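You operate a simulated robot arm through the tools that you are given. There is no shell and no other tool.

The job below is to be done with a simulated two-armed robot. You get a single attempt, and the scene is never put back.

JOB
Rub the resin off the small mould, put its top on and clamp it.
Fine: hold the mould while you rub with the green pad and while you swing the clamp shut; pad back. What is to be rubbed or washed off counts as gone when no trace of it is left.

It is judged by the outcome, as a careful person would: the job done as asked, and still so three seconds after it is handed in. It fails if anything else is knocked over, pushed out of place, dropped, spilled or broken.

ROBOT AND FRAMES
Two 7-joint arms with two-finger parallel grippers on one trunk, on a base that drives. Base frame: it is fixed to the floor where the robot stands at the start and does not move with it; the origin is under the middle of the robot, x ahead of it, y to its left, z up. Readings come in mm, degrees, newtons and seconds.
The left shoulder is at the start at [70, 177, 1045], the right one opposite. With the tool pointing down near the work surface each hand reaches from about 260 to 720 mm from the robot's upright axis, wherever it stands, measured 20 degrees to its own side. Places, roughly: green pad [500, 2250, 1000]; mould top (11x11x10 cm) [200, 2500, 900]; small mould (24x12x8 cm) [200, 2300, 900]; swing clamp [300, 2400, 1000]. Payload 3.43 kg a hand.
Tool frame (each hand has its own): the origin (TCP) lies between the finger pads and is the grasp point; the fingertips stand 30 mm ahead of it; z points along the fingers, y is the line along which they close. Largest opening 94 mm; finger width 28, thickness 10; the body of the gripper, 50 by 96 mm, starts 55 mm behind the TCP.
Orientation is that of the tool frame in the base frame, as a unit quaternion [x, y, z, w]. With the fingers straight down and closing along the base's y, the tool's x points along the base's -x, its y along +y and its z along -z.

CONTROLS
- The arms move only by the tool play_rows. It takes "left_rows", "right_rows" or both (then of equal length, played together; a hand with none holds still); each is a list of rows, each an object (a shift or turn left out is 0, a gripper value left out holds the last) with "dr": the turn, a rotation vector about the base's x, y, z in units of 5 degrees (1.0 is 5 degrees), a list of three; "travel": the shift along the base's x, y, z in units of 30 mm (1.0 is 30 mm), a list of three; "grip": the finger opening in mm, from 0 to 94. In form: [{"dr": [wx, wy, wz], "travel": [tx, ty, tz], "grip": grip}, ...]. A call has 1 to 20 rows; each row shifts and turns the commanded pose from where the row before left it. A call with a number of a shift or a turn outside -1 to 1 is refused whole. Rows are played at 5 a second. More than 50 mm and 8.6 degrees between two rows, or a gripper value outside its range, and nothing of the call is played. A pose out of reach is approached as far as the arm can. The call stops where the force on the tool passes 40 N (or 10 N more than at its start, if that is more) or the arm is blocked; 0.2 s more then pass. Each finger travels about 153 mm/s and halts on what it meets, pressing with about 33 N; the grip force reading is that of the motor and also rises with nothing between the fingers. The clock runs only during rows and for 0.2 s after the last one: add rows that do not move to give the fingers time. The reply holds the time, the measured pose of the TCP, the force on the tool along the base axes, the opening and the grip force, in the units named above and with some noise, with the torque about the TCP (base axes, N m) and any sound that the robot's microphone picked up.
- Cameras (640 x 400 px; columns grow to the right, rows downward): "scene" is now at [137.3, -7.7, 1361.7]; the picture's right is [-0.08, -1.00, 0.00], its down [-0.61, 0.05, -0.79] and it looks along [0.79, -0.06, -0.62] (base axes); focal length 258 px, centre (320, 200). "left" rides on the left gripper at [76, -14, -102] in its tool frame; the picture's right is [0.18, 0.98, 0.00], its down [-0.75, 0.14, -0.64] and it looks along [-0.63, 0.12, 0.77] (tool axes); focal length 243 px, centre (320, 200). "right" rides on the right gripper at [76, 14, -103] in its tool frame; the picture's right is [-0.18, 0.98, 0.00], its down [-0.75, -0.14, -0.64] and it looks along [-0.63, -0.12, 0.77] (tool axes); focal length 243 px, centre (320, 200).
- capture(camera): a new picture of that camera. It takes no simulated time.
- slide_trunk(by): slides the trunk up (or, below 0, down) by that many mm; the arms and the scene camera ride with it, the base frame stays. It gives what a move gives, with no picture.
- roll_base(legs): drives the robot by 1 to 6 legs, each [ahead, turn to the left] in mm and degrees, along the robot's own axes; the way and the turn of a leg run together, so that a leg with both is an arc; at most 1500 mm and 180 degrees a leg. The arms and the cameras ride along, it lands a little off, and it stops where it bumps. It gives what a move gives.
- aim_head(pan, tilt): turns the head with the scene camera to pan (to the left, within 86 degrees either way) and tilt (down, from -29 to 69), counted from straight ahead of the robot. It gives what a move gives.
- point_at(camera, pixels): for up to 12 pixels [column, row] of the newest picture of that camera ("zoom" is the newest enlarged one), the place [x, y, z] in the base frame of the surface seen there, good to about 2 mm. It takes no simulated time.
- enlarge(camera, box): a new picture of the part [left, top, right, bottom] of that camera's present view, enlarged. It takes no simulated time.
- finish_job(): hands the job in; it is judged then, once.

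Open the grippers and draw the arms clear of the work before you hand the job in, unless the task says otherwise.

The tools are called after "Request:" by a JSON object that holds its "fn" and its "kwargs". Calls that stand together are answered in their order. play_rows: Moves the arms, as the interface text tells. Its arguments: {"type":"object","properties":{"left_rows":{"type":"array","items":{"type":"object","properties":{"dr":{"type":"array","items":{"type":"number"}},"travel":{"type":"array","items":{"type":"number"}},"grip":{"type":"number"}}}},"right_rows":{"type":"array","items":{"type":"object","properties":{"dr":{"type":"array","items":{"type":"number"}},"travel":{"type":"array","items":{"type":"number"}},"grip":{"type":"number"}}}}},"required":[]} The other tools are called the same way: slide_trunk (by) slides the trunk up or down; roll_base (legs) drives the base; aim_head (pan, tilt) turns the head that bears the scene camera; capture (camera) takes a picture; point_at (camera, pixels) gives the place of the surface under pixels of a picture; enlarge (camera, box) takes an enlarged picture of a part of a camera's view; finish_job () hands the job in.

At the start:

```text
t: 0.0
left_tcp_pos: [500.5, 234.8, 1116.1]
left_ee_rot: [0.0, 1.0, 0.0, 0.0]
left_force: [0.5, 0.6, -0.1]
left_torque: [0.01, -0.02, -0.05]
left_finger_gap: 93.9
left_grasp_force: 0.1
right_tcp_pos: [390.8, -166.1, 1177.0]
right_ee_rot: [-0.001, 1.0, 0.0, 0.001]
right_force: [-0.9, -0.2, -0.5]
right_torque: [0.01, -0.02, -0.01]
right_finger_gap: 94.0
right_grasp_force: 0.0
trunk travel left (down, up): [-625.0, 215.0]
robot x, y, heading: [0.4, -1.2, -0.0]
head pan, tilt: [-4.4, 38.0]
```

scene: 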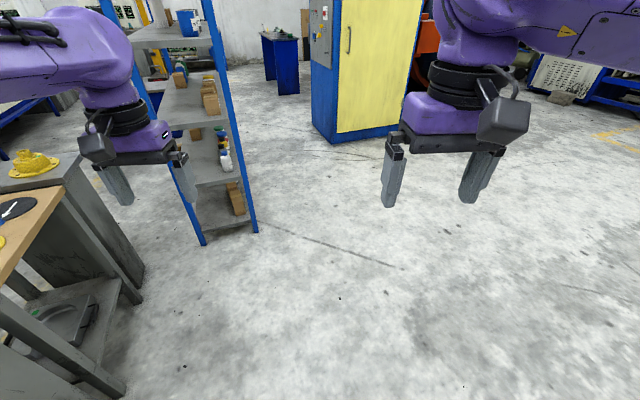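
right: 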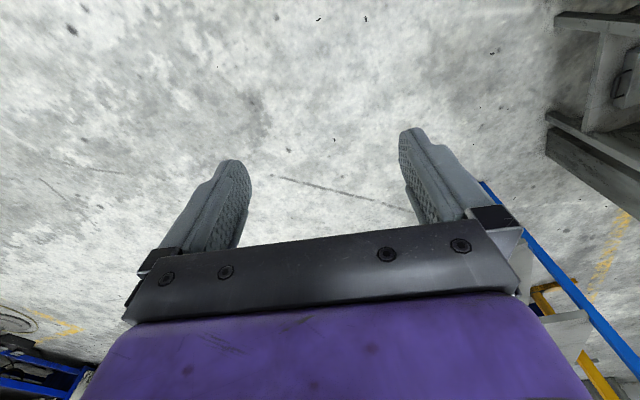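
left: 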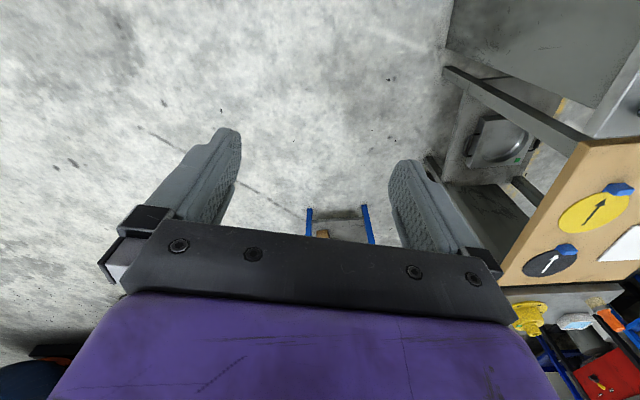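

The start pictures show a bench on the left (scene pixel 30,250). I turn the head left to see the work area.

Request:
{"fn": "aim_head", "kwargs": {"pan": 80, "tilt": 25}}

Request:
{"fn": "capture", "kwargs": {"camera": "scene"}}

```text
t: 1.6
left_tcp_pos: [501.0, 235.6, 1115.6]
left_ee_rot: [0.0, 1.0, -0.001, 0.0]
left_force: [-0.2, 0.6, 0.0]
left_torque: [0.0, -0.01, 0.0]
left_finger_gap: 93.9
left_grasp_force: 0.0
right_tcp_pos: [390.2, -165.4, 1176.9]
right_ee_rot: [-0.001, 1.0, 0.0, 0.001]
right_force: [-0.1, 0.1, 0.7]
right_torque: [-0.04, 0.02, 0.0]
right_finger_gap: 94.0
right_grasp_force: 0.1
trunk travel left (down, up): [-625.0, 215.0]
robot x, y, heading: [2.1, 0.8, 0.1]
head pan, tilt: [80.0, 25.0]
```

```text
taken
```

scene: 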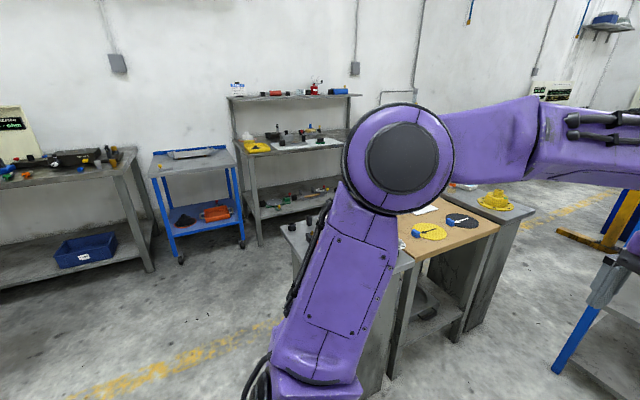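

I see several benches ahead; I read the places of the candidates near (290,140), (256,145), the nearer table at (425,230).

Request:
{"fn": "point_at", "kwargs": {"camera": "scene", "pixels": [[257, 147], [280, 134], [308, 142], [300, 95], [190, 155], [428, 231], [465, 222], [490, 200], [80, 157], [300, 225], [260, 240], [235, 255]]}}

Request:
{"fn": "enlarge", "kwargs": {"camera": "scene", "box": [220, 70, 380, 170]}}

Request:
{"fn": "enlarge", "kwargs": {"camera": "scene", "box": [380, 160, 540, 260]}}

```text
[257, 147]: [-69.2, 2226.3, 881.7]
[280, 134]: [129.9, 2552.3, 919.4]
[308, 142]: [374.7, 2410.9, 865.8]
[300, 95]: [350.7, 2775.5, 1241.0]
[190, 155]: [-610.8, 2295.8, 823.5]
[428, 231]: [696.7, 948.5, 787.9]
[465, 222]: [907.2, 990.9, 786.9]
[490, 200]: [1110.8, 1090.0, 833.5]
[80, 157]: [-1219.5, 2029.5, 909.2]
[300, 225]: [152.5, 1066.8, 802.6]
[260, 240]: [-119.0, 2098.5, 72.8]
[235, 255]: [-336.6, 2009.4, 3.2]
```

```text
4.00 times, centred on (300, 120) of scene
```

zoom: 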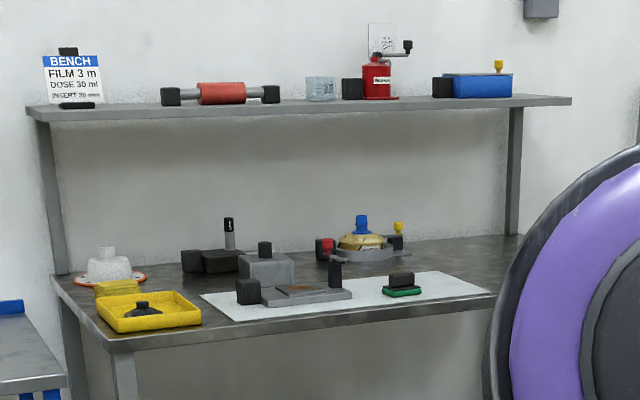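

```text
4.00 times, centred on (460, 210) of scene
```

zoom: 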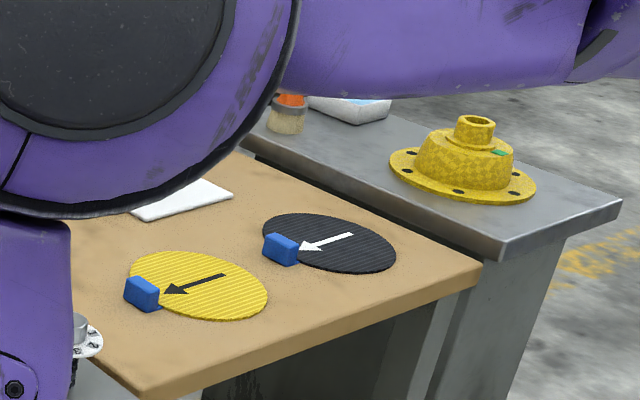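

The work bench is at y≈2200–2700 (zoom pixel 270,290). A nearer table lies at x>150, y≈1000; I look at its extents before driving.

Request:
{"fn": "aim_head", "kwargs": {"pan": 60, "tilt": 45}}

Request:
{"fn": "capture", "kwargs": {"camera": "scene"}}

Request:
{"fn": "aim_head", "kwargs": {"pan": 86, "tilt": 45}}

Request:
{"fn": "capture", "kwargs": {"camera": "scene"}}

```text
t: 2.4
left_tcp_pos: [499.4, 235.7, 1116.1]
left_ee_rot: [0.0, 1.0, -0.001, 0.0]
left_force: [0.3, -0.2, -0.4]
left_torque: [-0.03, -0.01, -0.01]
left_finger_gap: 93.9
left_grasp_force: 0.1
right_tcp_pos: [390.3, -165.2, 1177.7]
right_ee_rot: [-0.001, 1.0, 0.0, 0.001]
right_force: [0.2, 0.3, 0.0]
right_torque: [0.02, 0.03, 0.04]
right_finger_gap: 93.8
right_grasp_force: 0.1
trunk travel left (down, up): [-625.0, 215.0]
robot x, y, heading: [0.6, 0.3, -0.1]
head pan, tilt: [60.0, 45.0]
```

```text
taken
```

scene: 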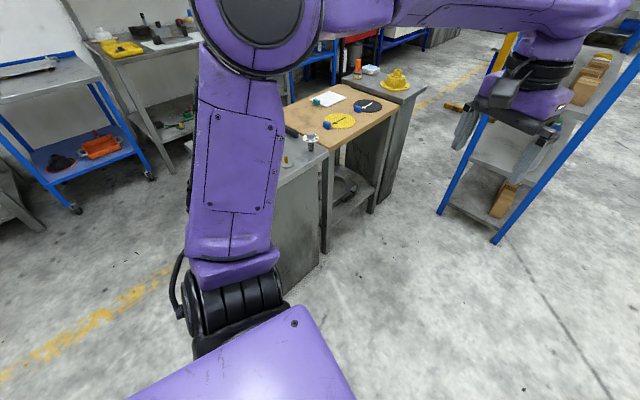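

```text
t: 3.3
left_tcp_pos: [501.0, 235.4, 1114.4]
left_ee_rot: [0.0, 1.0, 0.001, -0.001]
left_force: [-0.1, 0.4, 0.5]
left_torque: [-0.04, 0.0, 0.0]
left_finger_gap: 94.0
left_grasp_force: 0.0
right_tcp_pos: [390.4, -165.0, 1176.5]
right_ee_rot: [-0.001, 1.0, 0.0, 0.001]
right_force: [0.1, 0.2, 0.7]
right_torque: [0.01, -0.03, -0.02]
right_finger_gap: 94.1
right_grasp_force: 0.1
trunk travel left (down, up): [-625.0, 215.0]
robot x, y, heading: [-3.4, -2.9, -0.0]
head pan, tilt: [85.9, 45.0]
```

```text
taken
```

scene: 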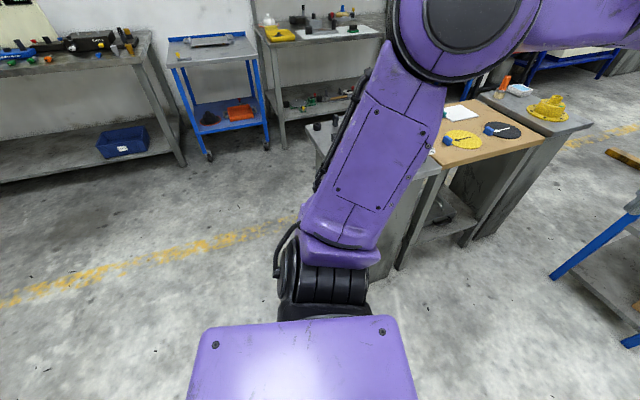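

I read the near table's left corner (310,130) and front edge points, plus the free floor.

Request:
{"fn": "point_at", "kwargs": {"camera": "scene", "pixels": [[308, 135], [318, 160], [326, 118], [435, 172], [400, 265], [316, 210], [285, 146], [275, 33], [374, 35], [210, 158], [185, 165], [445, 150]]}}

Request:
{"fn": "enlarge", "kwargs": {"camera": "scene", "box": [240, 60, 480, 210]}}

```text
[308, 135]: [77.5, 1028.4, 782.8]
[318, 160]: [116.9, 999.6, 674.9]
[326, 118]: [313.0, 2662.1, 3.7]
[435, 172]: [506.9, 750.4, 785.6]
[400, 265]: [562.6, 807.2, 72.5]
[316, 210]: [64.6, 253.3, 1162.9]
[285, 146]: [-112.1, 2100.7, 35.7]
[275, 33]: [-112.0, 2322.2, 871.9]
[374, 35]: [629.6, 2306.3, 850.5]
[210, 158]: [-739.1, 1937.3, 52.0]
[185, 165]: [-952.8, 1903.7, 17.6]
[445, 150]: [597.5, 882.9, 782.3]
```

```text
2.67 times, centred on (360, 135) of scene
```

zoom: 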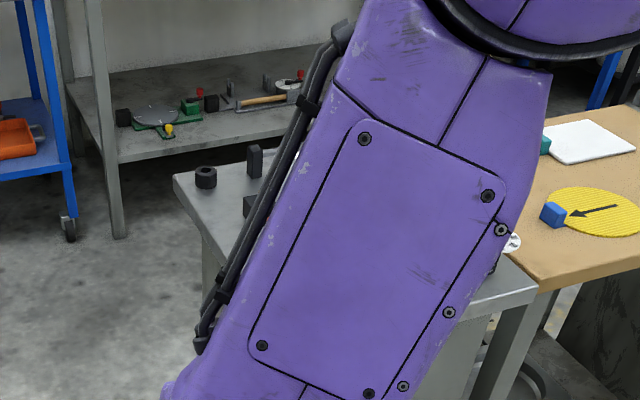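

The near table's left corner is about (77,1028). I turn left by 115° in place, and drive to about (-600,1300) to pass it wide.

Request:
{"fn": "roll_base", "kwargs": {"legs": [[0, 115]]}}

Request:
{"fn": "aim_head", "kwargs": {"pan": -20, "tilt": 40}}

Request:
{"fn": "capture", "kwargs": {"camera": "scene"}}

```text
t: 8.5
left_tcp_pos: [-423.3, 354.7, 1116.0]
left_ee_rot: [0.842, -0.539, 0.0, 0.0]
left_force: [-0.5, 0.8, 0.0]
left_torque: [0.05, 0.0, 0.01]
left_finger_gap: 93.9
left_grasp_force: 0.0
right_tcp_pos: [-12.9, 423.9, 1177.2]
right_ee_rot: [0.843, -0.538, -0.001, -0.001]
right_force: [0.1, 0.0, 0.4]
right_torque: [0.0, 0.01, 0.0]
right_finger_gap: 94.0
right_grasp_force: 0.1
trunk travel left (down, up): [-625.0, 215.0]
robot x, y, heading: [-2.6, -1.4, 114.8]
head pan, tilt: [85.9, 45.0]
```

```text
t: 10.3
left_tcp_pos: [-424.2, 355.2, 1116.5]
left_ee_rot: [0.843, -0.539, 0.0, 0.0]
left_force: [-0.9, 0.2, 0.6]
left_torque: [0.0, -0.01, 0.01]
left_finger_gap: 94.1
left_grasp_force: 0.1
right_tcp_pos: [-12.6, 422.8, 1177.3]
right_ee_rot: [0.843, -0.538, -0.001, 0.0]
right_force: [0.5, 0.3, -0.7]
right_torque: [0.01, 0.0, 0.0]
right_finger_gap: 94.1
right_grasp_force: 0.0
trunk travel left (down, up): [-625.0, 215.0]
robot x, y, heading: [0.5, 1.4, 114.6]
head pan, tilt: [-20.0, 40.0]
```

```text
taken
```

scene: 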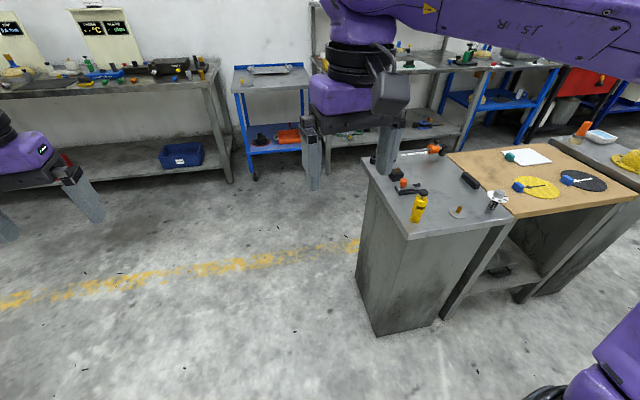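

The way ahead is clear; the table corner foot is at (375,335). I measure it, then drive.

Request:
{"fn": "point_at", "kwargs": {"camera": "scene", "pixels": [[375, 337], [408, 238], [365, 160], [355, 235], [250, 180], [300, 148], [335, 148], [225, 180]]}}

```text
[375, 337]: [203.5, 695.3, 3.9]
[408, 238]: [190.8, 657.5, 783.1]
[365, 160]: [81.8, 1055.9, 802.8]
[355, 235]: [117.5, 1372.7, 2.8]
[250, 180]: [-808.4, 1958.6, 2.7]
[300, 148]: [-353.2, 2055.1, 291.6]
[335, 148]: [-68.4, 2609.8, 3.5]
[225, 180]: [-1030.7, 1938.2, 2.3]
```

Clear by about 450 mm from the path line; I drive 1420 mm ahead, then turn right toward heading ~25°.

Request:
{"fn": "roll_base", "kwargs": {"legs": [[1420, 0], [0, -90]]}}

Request:
{"fn": "aim_head", "kwargs": {"pan": 20, "tilt": 35}}

Request:
{"fn": "capture", "kwargs": {"camera": "scene"}}

```text
t: 21.1
left_tcp_pos: [-222.2, 1689.4, 1115.5]
left_ee_rot: [-0.213, 0.977, 0.0, 0.0]
left_force: [-0.7, 1.6, -0.5]
left_torque: [-0.01, 0.03, 0.01]
left_finger_gap: 94.1
left_grasp_force: 0.1
right_tcp_pos: [-155.0, 1277.3, 1176.7]
right_ee_rot: [-0.213, 0.977, 0.0, 0.0]
right_force: [-0.4, 1.4, -0.2]
right_torque: [0.02, -0.01, -0.02]
right_finger_gap: 93.9
right_grasp_force: 0.0
trunk travel left (down, up): [-625.0, 215.0]
robot x, y, heading: [-581.4, 1267.4, 24.6]
head pan, tilt: [-20.0, 40.0]
```

```text
t: 22.2
left_tcp_pos: [-222.1, 1688.3, 1115.1]
left_ee_rot: [-0.212, 0.977, 0.0, 0.0]
left_force: [-0.4, 0.5, -0.3]
left_torque: [-0.01, -0.02, -0.03]
left_finger_gap: 94.0
left_grasp_force: 0.1
right_tcp_pos: [-154.6, 1277.3, 1176.8]
right_ee_rot: [-0.212, 0.977, 0.0, 0.001]
right_force: [-0.3, 0.9, -0.6]
right_torque: [-0.01, 0.01, -0.01]
right_finger_gap: 94.0
right_grasp_force: 0.0
trunk travel left (down, up): [-625.0, 215.0]
robot x, y, heading: [-578.1, 1263.8, 24.8]
head pan, tilt: [20.0, 35.0]
```

```text
taken
```

scene: 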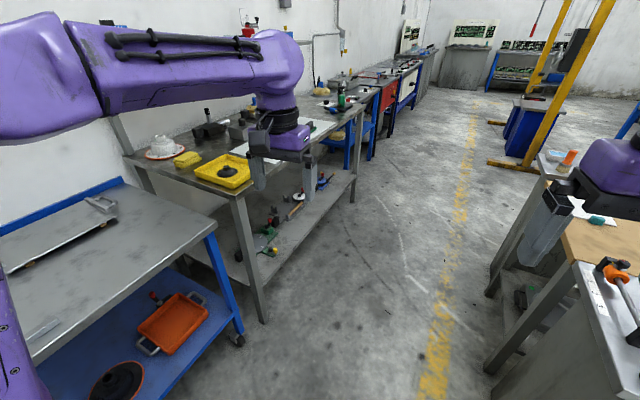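

I measure the bench front edge (250,195),(350,120) and the back corners of the near tables to choose a parking spot.

Request:
{"fn": "point_at", "kwargs": {"camera": "scene", "pixels": [[240, 193], [320, 138], [230, 175], [180, 160], [263, 318], [352, 200], [565, 215], [575, 265], [487, 290], [495, 362], [345, 140], [270, 150]]}}

```text
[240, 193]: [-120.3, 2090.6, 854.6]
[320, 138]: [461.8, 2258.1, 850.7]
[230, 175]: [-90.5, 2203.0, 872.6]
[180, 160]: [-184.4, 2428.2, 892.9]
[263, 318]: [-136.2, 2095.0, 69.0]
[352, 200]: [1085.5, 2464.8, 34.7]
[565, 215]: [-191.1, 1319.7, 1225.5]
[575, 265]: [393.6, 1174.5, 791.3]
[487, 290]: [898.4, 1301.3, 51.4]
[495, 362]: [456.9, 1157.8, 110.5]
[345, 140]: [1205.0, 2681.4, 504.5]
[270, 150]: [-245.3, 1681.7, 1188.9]
```

The bench is rotated ~16°, so I should face heading ≈106°. I drive to about (345,1790) and then turn to face it.

Request:
{"fn": "roll_base", "kwargs": {"legs": [[0, 4.9], [1060, 0], [0, 76.3]]}}

Request:
{"fn": "aim_head", "kwargs": {"pan": 0, "tilt": 45}}

Request:
{"fn": "capture", "kwargs": {"camera": "scene"}}

```text
t: 31.4
left_tcp_pos: [-7.2, 2218.8, 1116.4]
left_ee_rot: [0.795, -0.606, 0.0, -0.001]
left_force: [-0.1, 0.4, -0.4]
left_torque: [-0.01, 0.01, 0.03]
left_finger_gap: 93.9
left_grasp_force: 0.0
right_tcp_pos: [409.7, 2218.6, 1177.2]
right_ee_rot: [0.796, -0.605, 0.0, -0.001]
right_force: [-0.1, -0.5, -0.5]
right_torque: [-0.01, -0.01, 0.01]
right_finger_gap: 94.0
right_grasp_force: 0.1
trunk travel left (down, up): [-625.0, 215.0]
robot x, y, heading: [355.7, 1799.3, 105.6]
head pan, tilt: [20.0, 35.0]
```

```text
t: 32.3
left_tcp_pos: [-4.8, 2218.8, 1116.5]
left_ee_rot: [0.796, -0.606, 0.0, 0.0]
left_force: [0.6, 0.3, 1.1]
left_torque: [-0.04, -0.02, -0.02]
left_finger_gap: 94.1
left_grasp_force: 0.0
right_tcp_pos: [410.5, 2218.8, 1176.6]
right_ee_rot: [0.796, -0.605, -0.002, 0.0]
right_force: [-0.2, -0.2, -1.2]
right_torque: [0.0, 0.02, 0.03]
right_finger_gap: 94.3
right_grasp_force: 0.0
trunk travel left (down, up): [-625.0, 215.0]
robot x, y, heading: [352.4, 1798.2, 105.3]
head pan, tilt: [0.0, 45.0]
```

```text
taken
```

scene: 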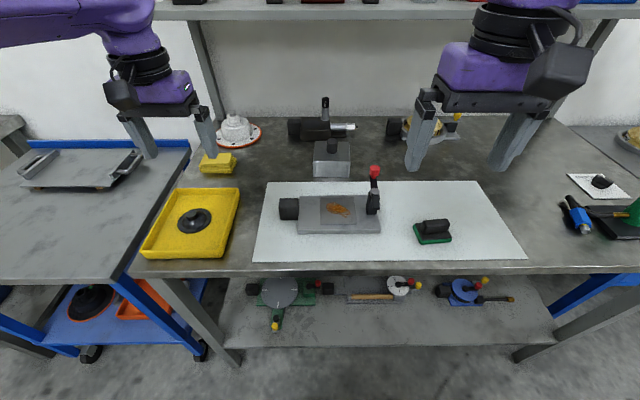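

Request:
{"fn": "enlarge", "kwargs": {"camera": "scene", "box": [256, 90, 464, 260]}}

Request:
{"fn": "point_at", "kwargs": {"camera": "scene", "pixels": [[289, 209], [337, 209], [375, 172], [372, 197], [432, 230], [432, 239], [331, 152], [325, 130], [325, 103], [300, 232], [380, 232], [332, 168]]}}

```text
2.35 times, centred on (360, 175) of scene
```

zoom: 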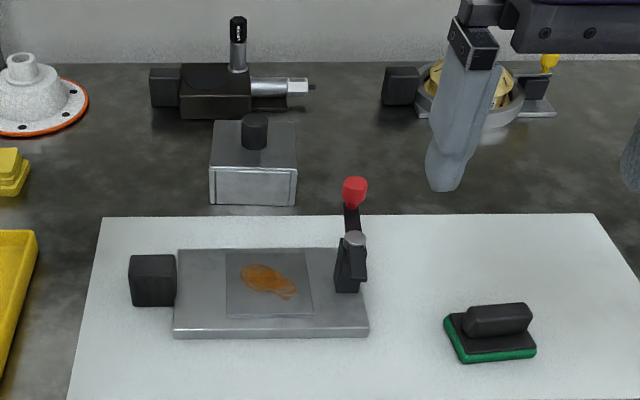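

```text
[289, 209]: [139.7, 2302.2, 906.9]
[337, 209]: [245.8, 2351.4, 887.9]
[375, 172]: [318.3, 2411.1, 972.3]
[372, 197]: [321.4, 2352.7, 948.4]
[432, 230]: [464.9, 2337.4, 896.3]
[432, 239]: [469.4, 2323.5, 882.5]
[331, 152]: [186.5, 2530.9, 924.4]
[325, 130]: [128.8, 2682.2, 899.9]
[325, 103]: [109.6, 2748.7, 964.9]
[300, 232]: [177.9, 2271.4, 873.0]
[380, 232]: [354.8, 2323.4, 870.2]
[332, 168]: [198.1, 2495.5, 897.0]
```

The resin patch is on the plate at zoom (268,282), the black block handle at left end, swing clamp upright at right end with red knob, top at (331,160), pad at (432,232). I tilt down to see how much clearance the base has to the bench.

Request:
{"fn": "aim_head", "kwargs": {"pan": 0, "tilt": 69}}

Request:
{"fn": "capture", "kwargs": {"camera": "scene"}}

```text
t: 33.1
left_tcp_pos: [-6.2, 2218.4, 1116.3]
left_ee_rot: [0.795, -0.606, 0.0, -0.001]
left_force: [-0.6, -0.2, 1.2]
left_torque: [-0.01, 0.03, 0.0]
left_finger_gap: 94.0
left_grasp_force: 0.0
right_tcp_pos: [409.3, 2220.0, 1176.2]
right_ee_rot: [0.796, -0.605, 0.0, -0.001]
right_force: [-0.4, 0.1, -1.0]
right_torque: [-0.01, 0.0, 0.02]
right_finger_gap: 94.3
right_grasp_force: 0.0
trunk travel left (down, up): [-625.0, 215.0]
robot x, y, heading: [355.0, 1801.4, 105.5]
head pan, tilt: [0.0, 68.8]
```

```text
taken
```

scene: 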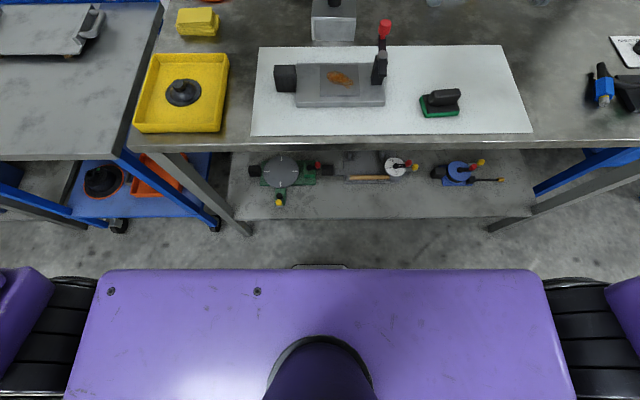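

The base front shows at (320,265). I measure it and the bench/shelf edges.

Request:
{"fn": "point_at", "kwargs": {"camera": "scene", "pixels": [[320, 265], [320, 275], [320, 262], [340, 158], [380, 217], [250, 232], [490, 228], [320, 240], [340, 80], [285, 78], [385, 68], [383, 30]]}}

```text
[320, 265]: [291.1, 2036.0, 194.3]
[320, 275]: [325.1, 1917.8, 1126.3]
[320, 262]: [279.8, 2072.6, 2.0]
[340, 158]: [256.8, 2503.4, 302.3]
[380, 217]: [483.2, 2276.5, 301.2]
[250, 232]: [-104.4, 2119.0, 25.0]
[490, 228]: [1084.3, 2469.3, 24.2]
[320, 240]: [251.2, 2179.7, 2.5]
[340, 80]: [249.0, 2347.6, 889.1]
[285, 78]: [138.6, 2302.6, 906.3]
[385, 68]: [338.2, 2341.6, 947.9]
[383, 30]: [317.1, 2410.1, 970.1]
```

Base front is ~245 mm ahead, bench edge ~410 mm, so I move 90 mm closer for reach to the top.

Request:
{"fn": "roll_base", "kwargs": {"legs": [[90, 0]]}}

Request:
{"fn": "aim_head", "kwargs": {"pan": 0, "tilt": 50}}

Request:
{"fn": "capture", "kwargs": {"camera": "scene"}}

Request:
{"fn": "enlarge", "kwargs": {"camera": "scene", "box": [240, 80, 480, 230]}}

Request:
{"fn": "capture", "kwargs": {"camera": "left"}}

Request:
{"fn": "capture", "kwargs": {"camera": "right"}}

```text
t: 34.2
left_tcp_pos: [-30.3, 2304.8, 1115.7]
left_ee_rot: [0.796, -0.605, 0.0, 0.0]
left_force: [0.1, 0.3, 0.1]
left_torque: [-0.05, 0.01, 0.0]
left_finger_gap: 93.9
left_grasp_force: 0.1
right_tcp_pos: [386.1, 2305.2, 1177.8]
right_ee_rot: [0.797, -0.605, -0.001, 0.0]
right_force: [0.6, 0.4, -0.5]
right_torque: [0.0, 0.03, 0.02]
right_finger_gap: 94.0
right_grasp_force: 0.1
trunk travel left (down, up): [-625.0, 215.0]
robot x, y, heading: [328.1, 1885.6, 105.4]
head pan, tilt: [0.0, 68.8]
```

```text
t: 35.1
left_tcp_pos: [-30.8, 2305.2, 1114.5]
left_ee_rot: [0.796, -0.605, 0.0, -0.001]
left_force: [-0.2, 0.1, 0.1]
left_torque: [-0.01, -0.01, -0.01]
left_finger_gap: 94.0
left_grasp_force: 0.1
right_tcp_pos: [385.8, 2305.7, 1177.0]
right_ee_rot: [0.797, -0.605, -0.001, -0.001]
right_force: [0.3, -0.9, 0.4]
right_torque: [-0.05, -0.01, 0.02]
right_finger_gap: 94.2
right_grasp_force: 0.0
trunk travel left (down, up): [-625.0, 215.0]
robot x, y, heading: [333.9, 1881.2, 105.4]
head pan, tilt: [0.0, 50.0]
```

```text
taken
```

scene: 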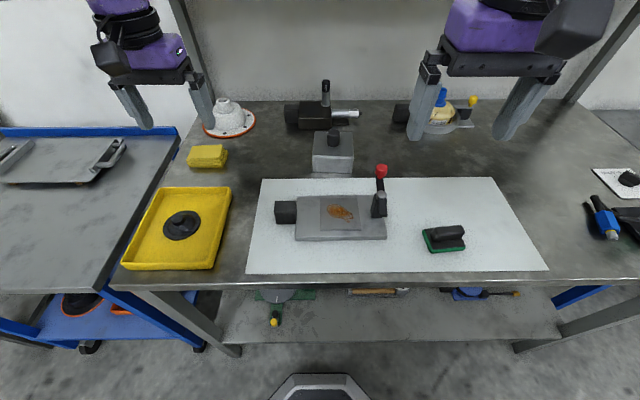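

```text
2.67 times, centred on (360, 155) of scene
```

zoom: 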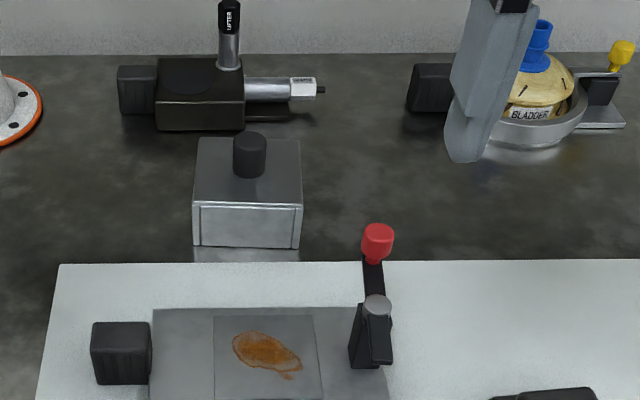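

```text
taken
```

left: 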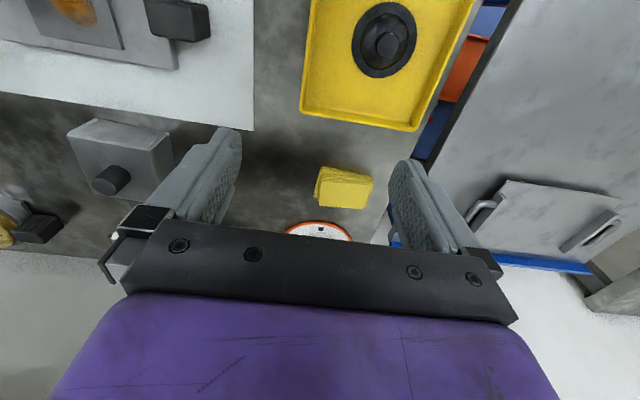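

```text
taken
```

right: 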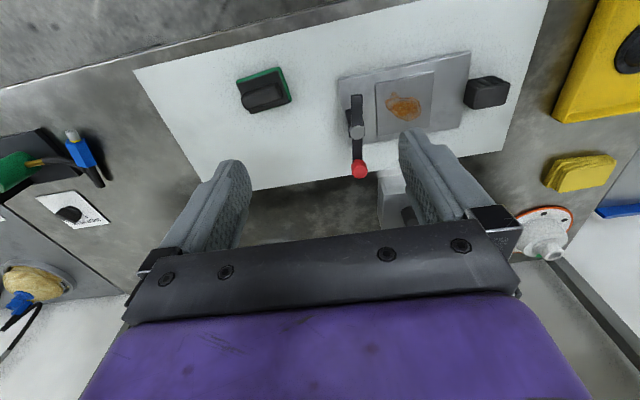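

I look at the clamp and the top more closely with the scene camera and the right hand camera.

Request:
{"fn": "enlarge", "kwargs": {"camera": "scene", "box": [340, 150, 420, 230]}}

Request:
{"fn": "enlarge", "kwargs": {"camera": "right", "box": [310, 50, 530, 190]}}

Request:
{"fn": "enlarge", "kwargs": {"camera": "right", "box": [220, 50, 310, 130]}}

```text
5.00 times, centred on (380, 190) of scene
```

zoom: 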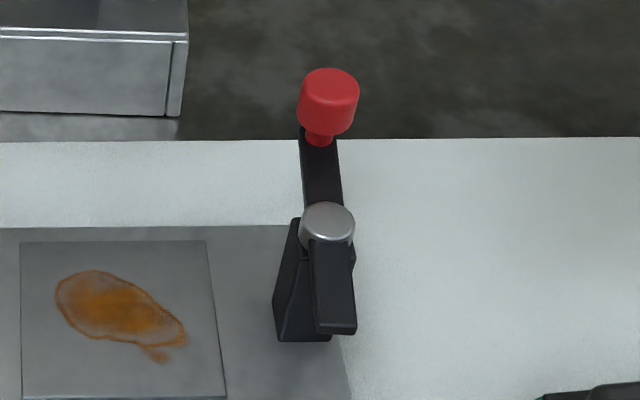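

```text
2.86 times, centred on (420, 120) of right
```

zoom: 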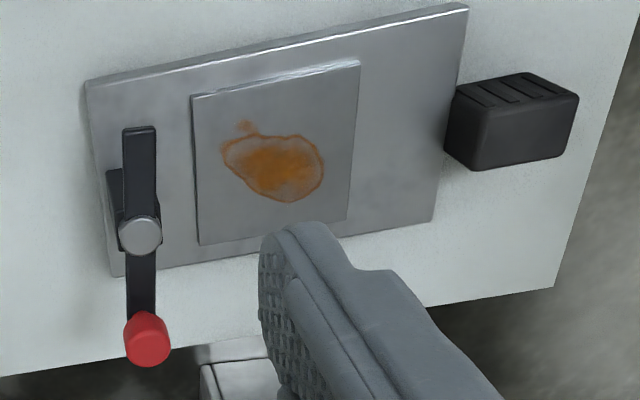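

```text
5.00 times, centred on (265, 90) of right
```

zoom: 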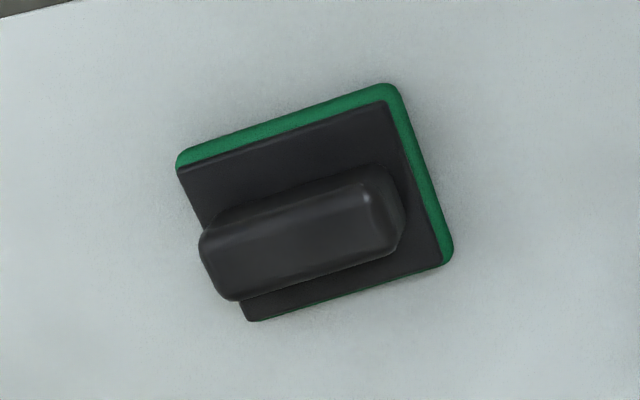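

I take exact points on the mould, clamp, pad and top from the newest right zoom/scene pictures.

Request:
{"fn": "capture", "kwargs": {"camera": "right"}}

Request:
{"fn": "enlarge", "kwargs": {"camera": "right", "box": [310, 50, 530, 190]}}

Request:
{"fn": "point_at", "kwargs": {"camera": "zoom", "pixels": [[140, 140], [138, 190], [140, 232], [140, 285], [148, 335], [195, 98], [357, 65], [348, 218], [202, 242], [90, 85], [465, 8], [430, 220]]}}

Request:
{"fn": "point_at", "kwargs": {"camera": "zoom", "pixels": [[118, 272], [455, 95], [525, 75], [577, 100], [515, 120], [475, 155], [475, 165], [228, 145], [320, 165], [285, 200], [243, 126], [50, 50]]}}

```text
taken
```

right: 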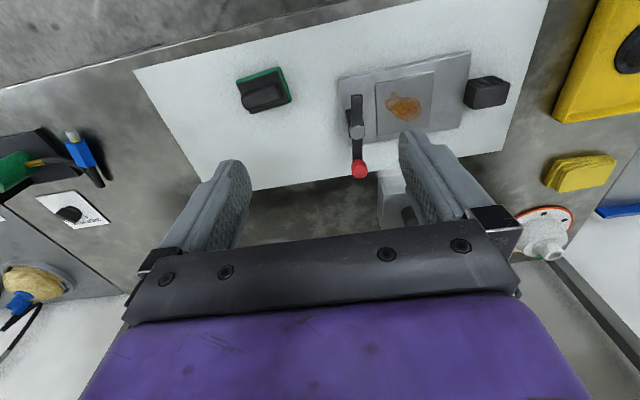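

```text
2.86 times, centred on (420, 120) of right
```

zoom: 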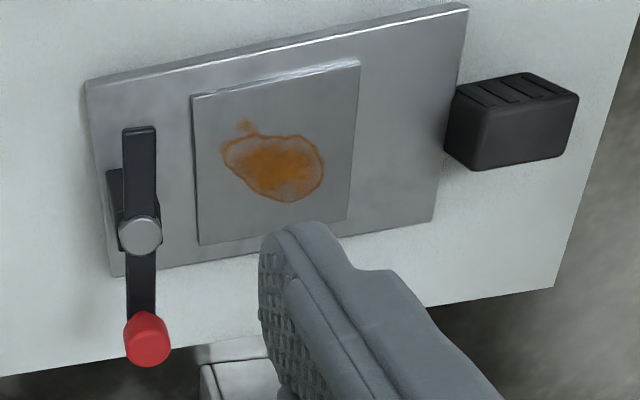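

```text
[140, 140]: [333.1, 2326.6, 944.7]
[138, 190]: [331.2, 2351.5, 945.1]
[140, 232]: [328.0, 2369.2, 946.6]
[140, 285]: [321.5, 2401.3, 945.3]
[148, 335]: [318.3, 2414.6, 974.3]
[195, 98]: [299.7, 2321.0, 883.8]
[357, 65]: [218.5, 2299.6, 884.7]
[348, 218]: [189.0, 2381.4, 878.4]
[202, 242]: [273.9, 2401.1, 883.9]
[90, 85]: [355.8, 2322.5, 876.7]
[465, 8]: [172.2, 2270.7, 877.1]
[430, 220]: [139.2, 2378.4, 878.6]
```

```text
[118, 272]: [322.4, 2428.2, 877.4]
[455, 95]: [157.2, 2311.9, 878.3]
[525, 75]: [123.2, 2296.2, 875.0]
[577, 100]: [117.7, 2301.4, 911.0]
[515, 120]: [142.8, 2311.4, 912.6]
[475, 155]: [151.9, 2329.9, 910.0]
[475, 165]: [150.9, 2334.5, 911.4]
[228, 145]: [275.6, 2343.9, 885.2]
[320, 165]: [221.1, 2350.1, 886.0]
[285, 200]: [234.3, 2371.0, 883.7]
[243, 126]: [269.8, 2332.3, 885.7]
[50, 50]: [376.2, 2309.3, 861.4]
```

The plate is at z≈877, pedestal with resin z≈885, clamp bar top z≈945, pivot (328,2369). Now I measure the top from the left camera and scene.

Request:
{"fn": "enlarge", "kwargs": {"camera": "left", "box": [50, 100, 210, 220]}}

Request:
{"fn": "point_at", "kwargs": {"camera": "zoom", "pixels": [[80, 150], [185, 85], [470, 190], [420, 120], [180, 350], [245, 300], [215, 270], [300, 150], [440, 270], [90, 300], [478, 240], [30, 250]]}}

Request:
{"fn": "enlarge", "kwargs": {"camera": "scene", "box": [295, 120, 375, 190]}}

Request:
{"fn": "point_at", "kwargs": {"camera": "zoom", "pixels": [[150, 250], [150, 130], [300, 250], [440, 250], [440, 130], [300, 330], [300, 430], [310, 110], [310, 190], [160, 300], [420, 420], [150, 440]]}}

```text
3.33 times, centred on (130, 160) of left
```

zoom: 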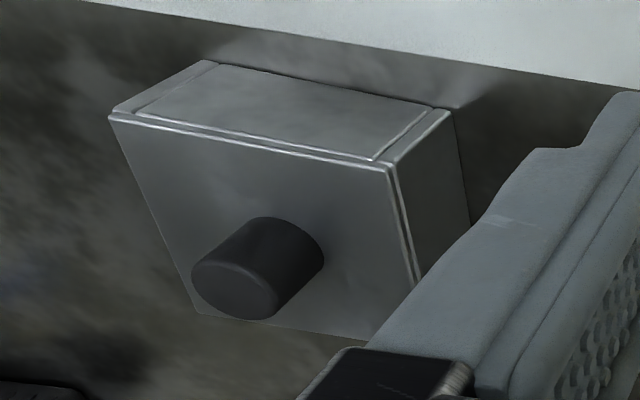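

```text
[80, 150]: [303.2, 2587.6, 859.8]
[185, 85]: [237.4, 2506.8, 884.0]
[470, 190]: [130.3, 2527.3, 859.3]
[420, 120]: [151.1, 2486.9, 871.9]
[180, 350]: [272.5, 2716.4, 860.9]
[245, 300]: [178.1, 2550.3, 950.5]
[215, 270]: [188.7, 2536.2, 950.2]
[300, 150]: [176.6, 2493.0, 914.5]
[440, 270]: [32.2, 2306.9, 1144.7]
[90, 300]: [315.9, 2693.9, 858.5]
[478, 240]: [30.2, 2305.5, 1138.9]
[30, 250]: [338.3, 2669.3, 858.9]
```

```text
5.71 times, centred on (335, 155) of scene
```

zoom: 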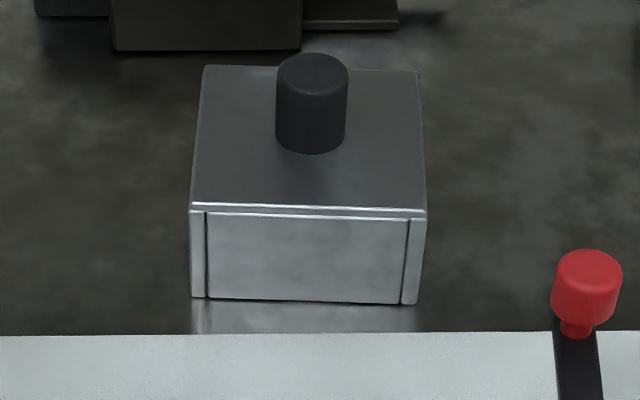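

```text
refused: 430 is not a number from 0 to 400
```

I repeat the reading within the zoom's bounds.

Request:
{"fn": "point_at", "kwargs": {"camera": "zoom", "pixels": [[197, 195], [420, 203], [210, 72], [412, 76], [300, 180], [300, 230], [300, 290], [312, 65], [285, 75], [340, 80], [310, 140], [200, 260]]}}

```text
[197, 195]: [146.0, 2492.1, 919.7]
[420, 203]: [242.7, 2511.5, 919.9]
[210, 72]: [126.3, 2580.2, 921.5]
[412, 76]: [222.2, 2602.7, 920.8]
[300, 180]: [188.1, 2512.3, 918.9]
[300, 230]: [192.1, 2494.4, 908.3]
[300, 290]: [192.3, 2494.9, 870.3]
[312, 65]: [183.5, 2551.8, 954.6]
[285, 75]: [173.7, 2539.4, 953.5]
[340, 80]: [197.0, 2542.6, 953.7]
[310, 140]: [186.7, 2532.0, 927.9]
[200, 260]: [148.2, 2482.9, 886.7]
```

The top body is z 859→920, knob top 954, centre ≈(184,2546). Now I measure the pad and the black block handle precisely.

Request:
{"fn": "enlarge", "kwargs": {"camera": "right", "box": [225, 55, 305, 120]}}

Request:
{"fn": "point_at", "kwargs": {"camera": "zoom", "pixels": [[100, 150], [325, 75], [385, 245], [180, 325], [130, 220], [330, 150], [210, 205], [150, 270], [335, 210], [240, 240], [250, 120], [345, 120]]}}

Request:
{"fn": "enlarge", "kwargs": {"camera": "left", "box": [120, 0, 240, 75]}}

Request:
{"fn": "point_at", "kwargs": {"camera": "zoom", "pixels": [[150, 100], [250, 100], [350, 80], [350, 150], [420, 150], [450, 100], [450, 180], [250, 180], [400, 40], [200, 30], [480, 200], [330, 215]]}}

```text
6.15 times, centred on (265, 88) of right
```

zoom: 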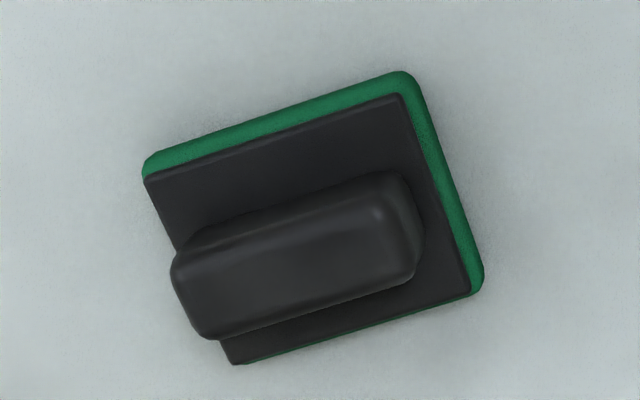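

```text
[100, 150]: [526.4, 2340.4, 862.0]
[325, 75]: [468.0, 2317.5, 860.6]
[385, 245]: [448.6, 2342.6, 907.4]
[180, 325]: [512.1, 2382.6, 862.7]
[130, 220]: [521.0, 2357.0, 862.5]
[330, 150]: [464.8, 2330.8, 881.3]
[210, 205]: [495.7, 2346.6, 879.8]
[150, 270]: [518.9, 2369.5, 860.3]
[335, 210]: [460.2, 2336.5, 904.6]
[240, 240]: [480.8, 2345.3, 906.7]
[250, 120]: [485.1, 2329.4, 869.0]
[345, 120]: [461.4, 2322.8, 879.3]
```

```text
5.33 times, centred on (180, 38) of left
```

zoom: 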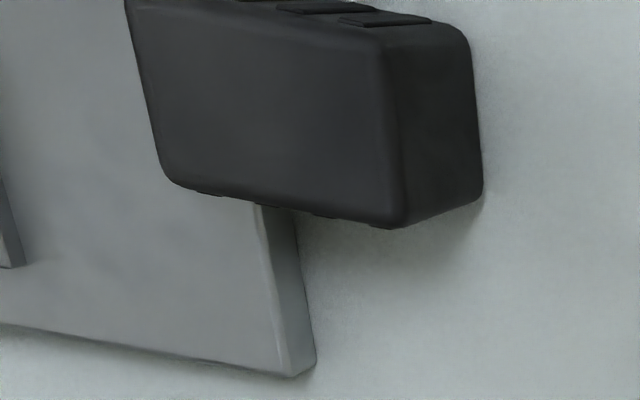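

```text
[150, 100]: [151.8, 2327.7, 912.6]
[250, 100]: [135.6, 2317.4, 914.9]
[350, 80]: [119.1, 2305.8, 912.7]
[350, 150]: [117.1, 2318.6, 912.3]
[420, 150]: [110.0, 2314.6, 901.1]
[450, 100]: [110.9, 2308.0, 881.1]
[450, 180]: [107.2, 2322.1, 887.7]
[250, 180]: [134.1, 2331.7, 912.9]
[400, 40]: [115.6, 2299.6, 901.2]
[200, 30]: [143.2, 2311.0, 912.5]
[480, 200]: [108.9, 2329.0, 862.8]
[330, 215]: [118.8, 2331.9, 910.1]
```

Block handle centre comes out ≈(132,2318), 36 mm wide in depth, top z 913. I query the pad's edges and handle corners again for its orientation.

Request:
{"fn": "enlarge", "kwargs": {"camera": "right", "box": [225, 55, 305, 120]}}

Request:
{"fn": "point_at", "kwargs": {"camera": "zoom", "pixels": [[156, 186], [396, 104], [460, 285], [240, 355], [195, 265], [375, 215], [395, 265], [215, 320], [290, 265], [300, 225], [310, 300], [285, 205]]}}

```text
6.15 times, centred on (265, 88) of right
```

zoom: 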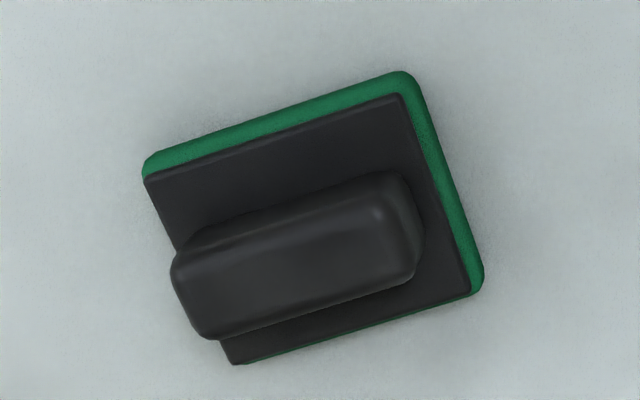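

```text
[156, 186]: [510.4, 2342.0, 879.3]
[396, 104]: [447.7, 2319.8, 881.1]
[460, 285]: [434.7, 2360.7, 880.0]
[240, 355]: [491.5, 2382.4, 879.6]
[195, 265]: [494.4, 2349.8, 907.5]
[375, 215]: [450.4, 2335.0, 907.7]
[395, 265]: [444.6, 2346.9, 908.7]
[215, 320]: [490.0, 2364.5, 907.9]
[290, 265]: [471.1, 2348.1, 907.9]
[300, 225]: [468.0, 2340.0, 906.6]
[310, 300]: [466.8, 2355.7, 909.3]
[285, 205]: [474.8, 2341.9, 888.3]
```

The pad's handle centre is ≈(470.5,2350.5), yaw ≈20°, top z 908. I now turn both hands (cameras outward) so they close in depth, bringing them above the block handle and above the pad.

Request:
{"fn": "play_rows", "kwargs": {"left_rows": [{"dr": [0, 0, -0.944], "travel": [0.275, 0.02, -0.15], "grip": 94}, {"dr": [0, 0, -0.944], "travel": [0.275, 0.02, -0.15]}, {"dr": [0, 0, -0.944], "travel": [0.275, 0.02, -0.15]}, {"dr": [0, 0, -0.944], "travel": [0.275, 0.02, -0.15]}, {"dr": [0, 0, -0.944], "travel": [0.275, 0.02, -0.15]}, {"dr": [0, 0, -0.944], "travel": [0.275, 0.02, -0.15]}, {"dr": [0, 0, -0.944], "travel": [0.275, 0.02, -0.15]}, {"dr": [0, 0, -0.944], "travel": [0.275, 0.02, -0.15]}, {"dr": [0, 0, -0.944], "travel": [0.275, 0.02, -0.15]}, {"dr": [0, 0, -0.944], "travel": [0.275, 0.02, -0.15]}, {"dr": [0, 0, -0.944], "travel": [0.275, 0.02, -0.15]}, {"dr": [0, 0, -0.944], "travel": [0.275, 0.02, -0.15]}, {"dr": [0, 0, -0.944], "travel": [0.275, 0.02, -0.15]}, {"dr": [0, 0, -0.944], "travel": [0.275, 0.02, -0.15]}, {"dr": [0, 0, -0.944], "travel": [0.275, 0.02, -0.15]}, {"dr": [0, 0, -0.944], "travel": [0.275, 0.02, -0.15]}, {"dr": [0, 0, -0.944], "travel": [0.275, 0.02, -0.15]}, {"dr": [0, 0, -0.944], "travel": [0.275, 0.02, -0.15]}, {"dr": [0, 0, -0.944], "travel": [0.275, 0.02, -0.15]}], "right_rows": [{"dr": [0, 0, 0.996], "travel": [0.148, 0.079, -0.31], "grip": 94}, {"dr": [0, 0, 0.996], "travel": [0.148, 0.079, -0.31]}, {"dr": [0, 0, 0.996], "travel": [0.148, 0.079, -0.31]}, {"dr": [0, 0, 0.996], "travel": [0.148, 0.079, -0.31]}, {"dr": [0, 0, 0.996], "travel": [0.148, 0.079, -0.31]}, {"dr": [0, 0, 0.996], "travel": [0.148, 0.079, -0.31]}, {"dr": [0, 0, 0.996], "travel": [0.148, 0.079, -0.31]}, {"dr": [0, 0, 0.996], "travel": [0.148, 0.079, -0.31]}, {"dr": [0, 0, 0.996], "travel": [0.148, 0.079, -0.31]}, {"dr": [0, 0, 0.996], "travel": [0.148, 0.079, -0.31]}, {"dr": [0, 0, 0.996], "travel": [0.148, 0.079, -0.31]}, {"dr": [0, 0, 0.996], "travel": [0.148, 0.079, -0.31]}, {"dr": [0, 0, 0.996], "travel": [0.148, 0.079, -0.31]}, {"dr": [0, 0, 0.996], "travel": [0.148, 0.079, -0.31]}, {"dr": [0, 0, 0.996], "travel": [0.148, 0.079, -0.31]}, {"dr": [0, 0, 0.996], "travel": [0.148, 0.079, -0.31]}, {"dr": [0, 0, 0.996], "travel": [0.148, 0.079, -0.31]}, {"dr": [0, 0, 0.996], "travel": [0.148, 0.079, -0.31]}, {"dr": [0, 0, 0.996], "travel": [0.148, 0.079, -0.31]}]}}

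Request:
{"fn": "capture", "kwargs": {"camera": "scene"}}

Request:
{"fn": "capture", "kwargs": {"camera": "left"}}

Request:
{"fn": "capture", "kwargs": {"camera": "right"}}

```text
t: 39.1
left_tcp_pos: [126.5, 2316.4, 1030.5]
left_ee_rot: [-0.136, 0.991, 0.0, 0.0]
left_force: [0.1, -0.3, -0.6]
left_torque: [-0.05, 0.0, 0.0]
left_finger_gap: 94.0
left_grasp_force: 0.2
right_tcp_pos: [469.3, 2351.8, 999.4]
right_ee_rot: [0.984, 0.176, -0.002, 0.0]
right_force: [-0.2, -0.1, 0.1]
right_torque: [-0.01, -0.01, 0.05]
right_finger_gap: 94.0
right_grasp_force: 0.0
trunk travel left (down, up): [-625.0, 215.0]
robot x, y, heading: [329.1, 1888.8, 105.3]
head pan, tilt: [0.0, 50.0]
```

```text
taken
```

scene: 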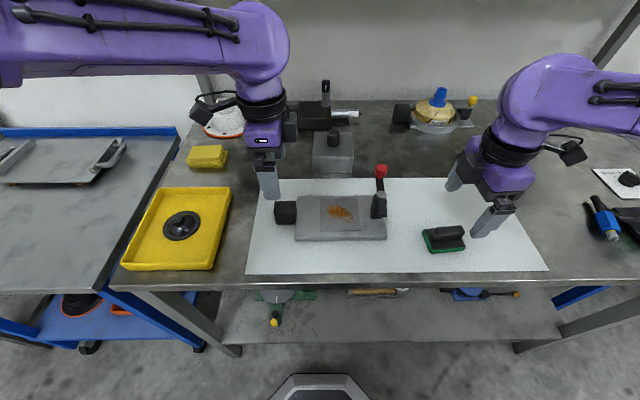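

```text
taken
```

left: 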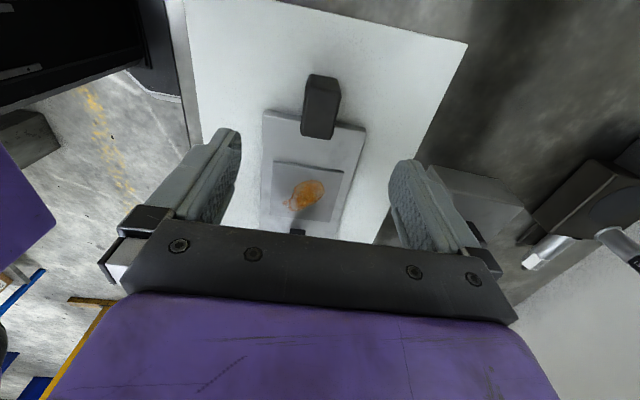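

```text
taken
```

right: 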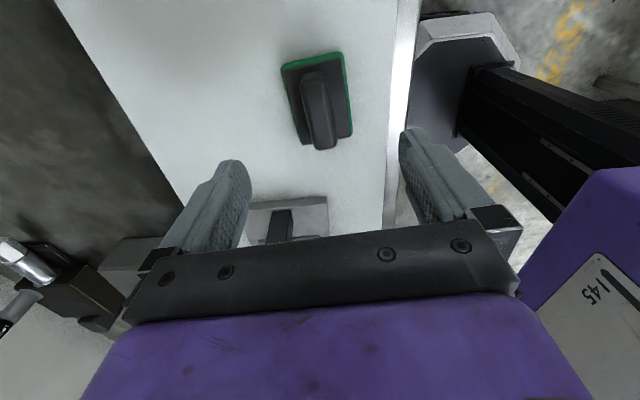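

Both hands are aligned: block handle at left (320,105) and pad handle at right (318,110), both midway between the fingers. I tilt the left hand 25° outward while lowering it partway, and lower the right hand onto the pad handle.

Request:
{"fn": "play_rows", "kwargs": {"left_rows": [{"dr": [0.271, -0.962, 0], "travel": [0, 0, -0.4]}, {"dr": [0.271, -0.962, 0], "travel": [0, 0, -0.4]}, {"dr": [0.271, -0.962, 0], "travel": [0, 0, -0.4]}, {"dr": [0.271, -0.962, 0], "travel": [0, 0, -0.4]}, {"dr": [0.271, -0.962, 0], "travel": [0, 0, -0.4]}, {}], "right_rows": [{"travel": [0.02, -0.02, -0.5]}, {"travel": [0.02, -0.02, -0.5]}, {"travel": [0, 0, -0.5]}, {"travel": [0, 0, -0.5]}, {"travel": [0, 0, -0.5]}, {}]}}

Request:
{"fn": "capture", "kwargs": {"camera": "left"}}

Request:
{"fn": "capture", "kwargs": {"camera": "right"}}

Request:
{"fn": "capture", "kwargs": {"camera": "scene"}}

```text
t: 40.5
left_tcp_pos: [123.9, 2315.6, 969.7]
left_ee_rot: [-0.135, 0.967, 0.03, 0.214]
left_force: [-0.2, 0.9, 0.3]
left_torque: [-0.01, 0.01, 0.03]
left_finger_gap: 94.2
left_grasp_force: 0.0
right_tcp_pos: [471.4, 2348.6, 926.3]
right_ee_rot: [0.984, 0.176, -0.001, 0.0]
right_force: [0.0, -0.2, 1.0]
right_torque: [-0.01, -0.01, 0.02]
right_finger_gap: 93.9
right_grasp_force: 0.1
trunk travel left (down, up): [-625.0, 215.0]
robot x, y, heading: [327.8, 1890.7, 105.5]
head pan, tilt: [0.0, 50.0]
```

```text
taken
```

left: 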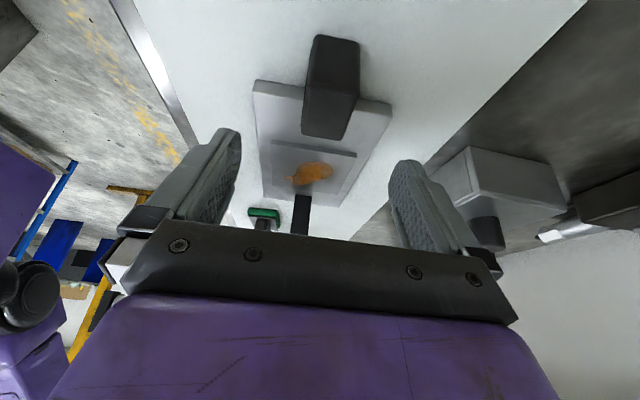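

```text
taken
```

right: 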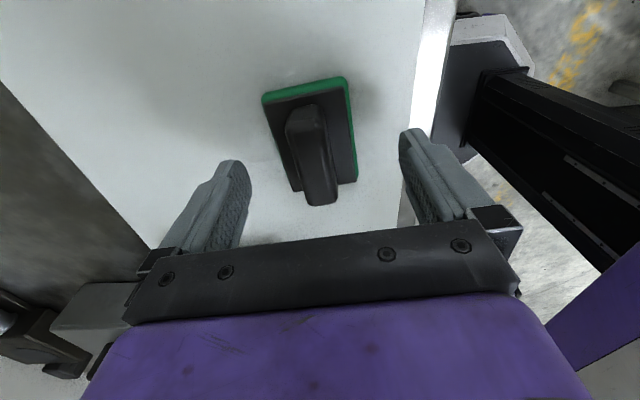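

```text
taken
```

scene: 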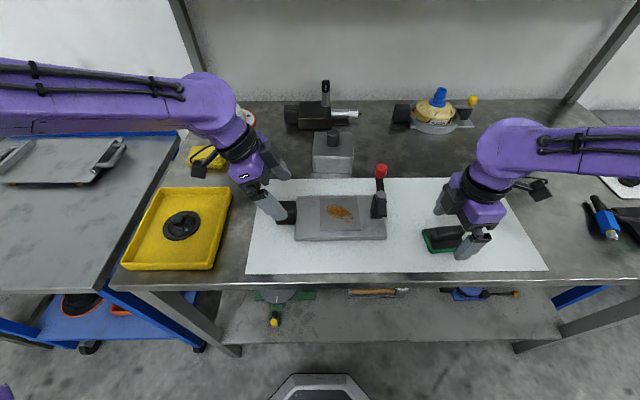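

The left fingers straddle the block (330,90) and the right fingers straddle the pad handle (315,160). I lower the left 66 mm and the right 13 mm.

Request:
{"fn": "play_rows", "kwargs": {"left_rows": [{"travel": [0.03, 0.01, -0.55]}, {"travel": [0.03, 0.01, -0.55]}, {"travel": [0.02, 0.01, -0.55]}, {"travel": [0.0, 0, -0.54]}, {}], "right_rows": [{"travel": [0, 0.02, -0.2]}, {"travel": [0, 0.02, -0.2]}, {}, {}, {}]}}

Request:
{"fn": "capture", "kwargs": {"camera": "left"}}

Request:
{"fn": "capture", "kwargs": {"camera": "right"}}

Request:
{"fn": "enlarge", "kwargs": {"camera": "scene", "box": [240, 140, 520, 290]}}

```text
t: 41.7
left_tcp_pos: [127.5, 2317.5, 904.9]
left_ee_rot: [-0.134, 0.967, 0.03, 0.214]
left_force: [-0.1, -0.6, -0.3]
left_torque: [0.0, -0.01, -0.03]
left_finger_gap: 94.2
left_grasp_force: 0.1
right_tcp_pos: [471.3, 2350.2, 914.7]
right_ee_rot: [0.984, 0.176, -0.001, 0.001]
right_force: [-0.1, -0.3, 0.4]
right_torque: [0.02, 0.03, -0.02]
right_finger_gap: 94.4
right_grasp_force: 0.1
trunk travel left (down, up): [-625.0, 215.0]
robot x, y, heading: [327.0, 1886.0, 105.5]
head pan, tilt: [0.0, 50.0]
```

```text
taken
```

left: 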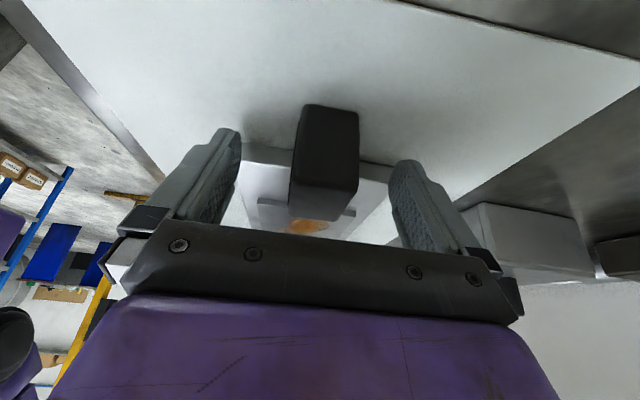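

```text
taken
```

right: 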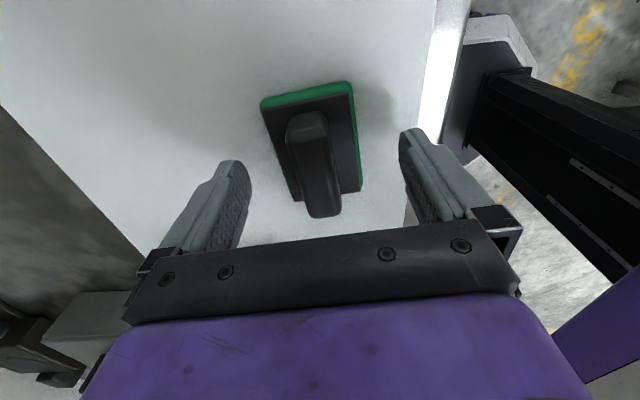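

```text
2.29 times, centred on (380, 215) of scene
```

zoom: 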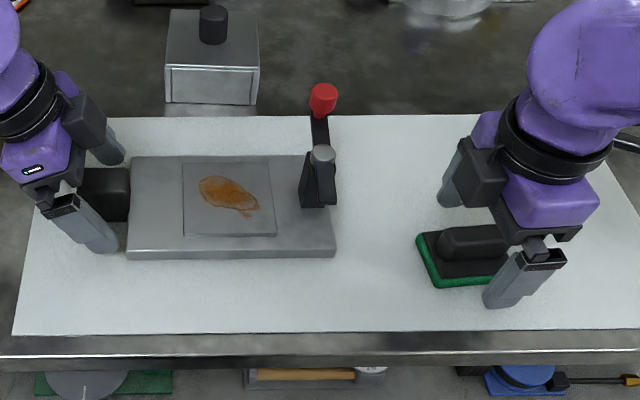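

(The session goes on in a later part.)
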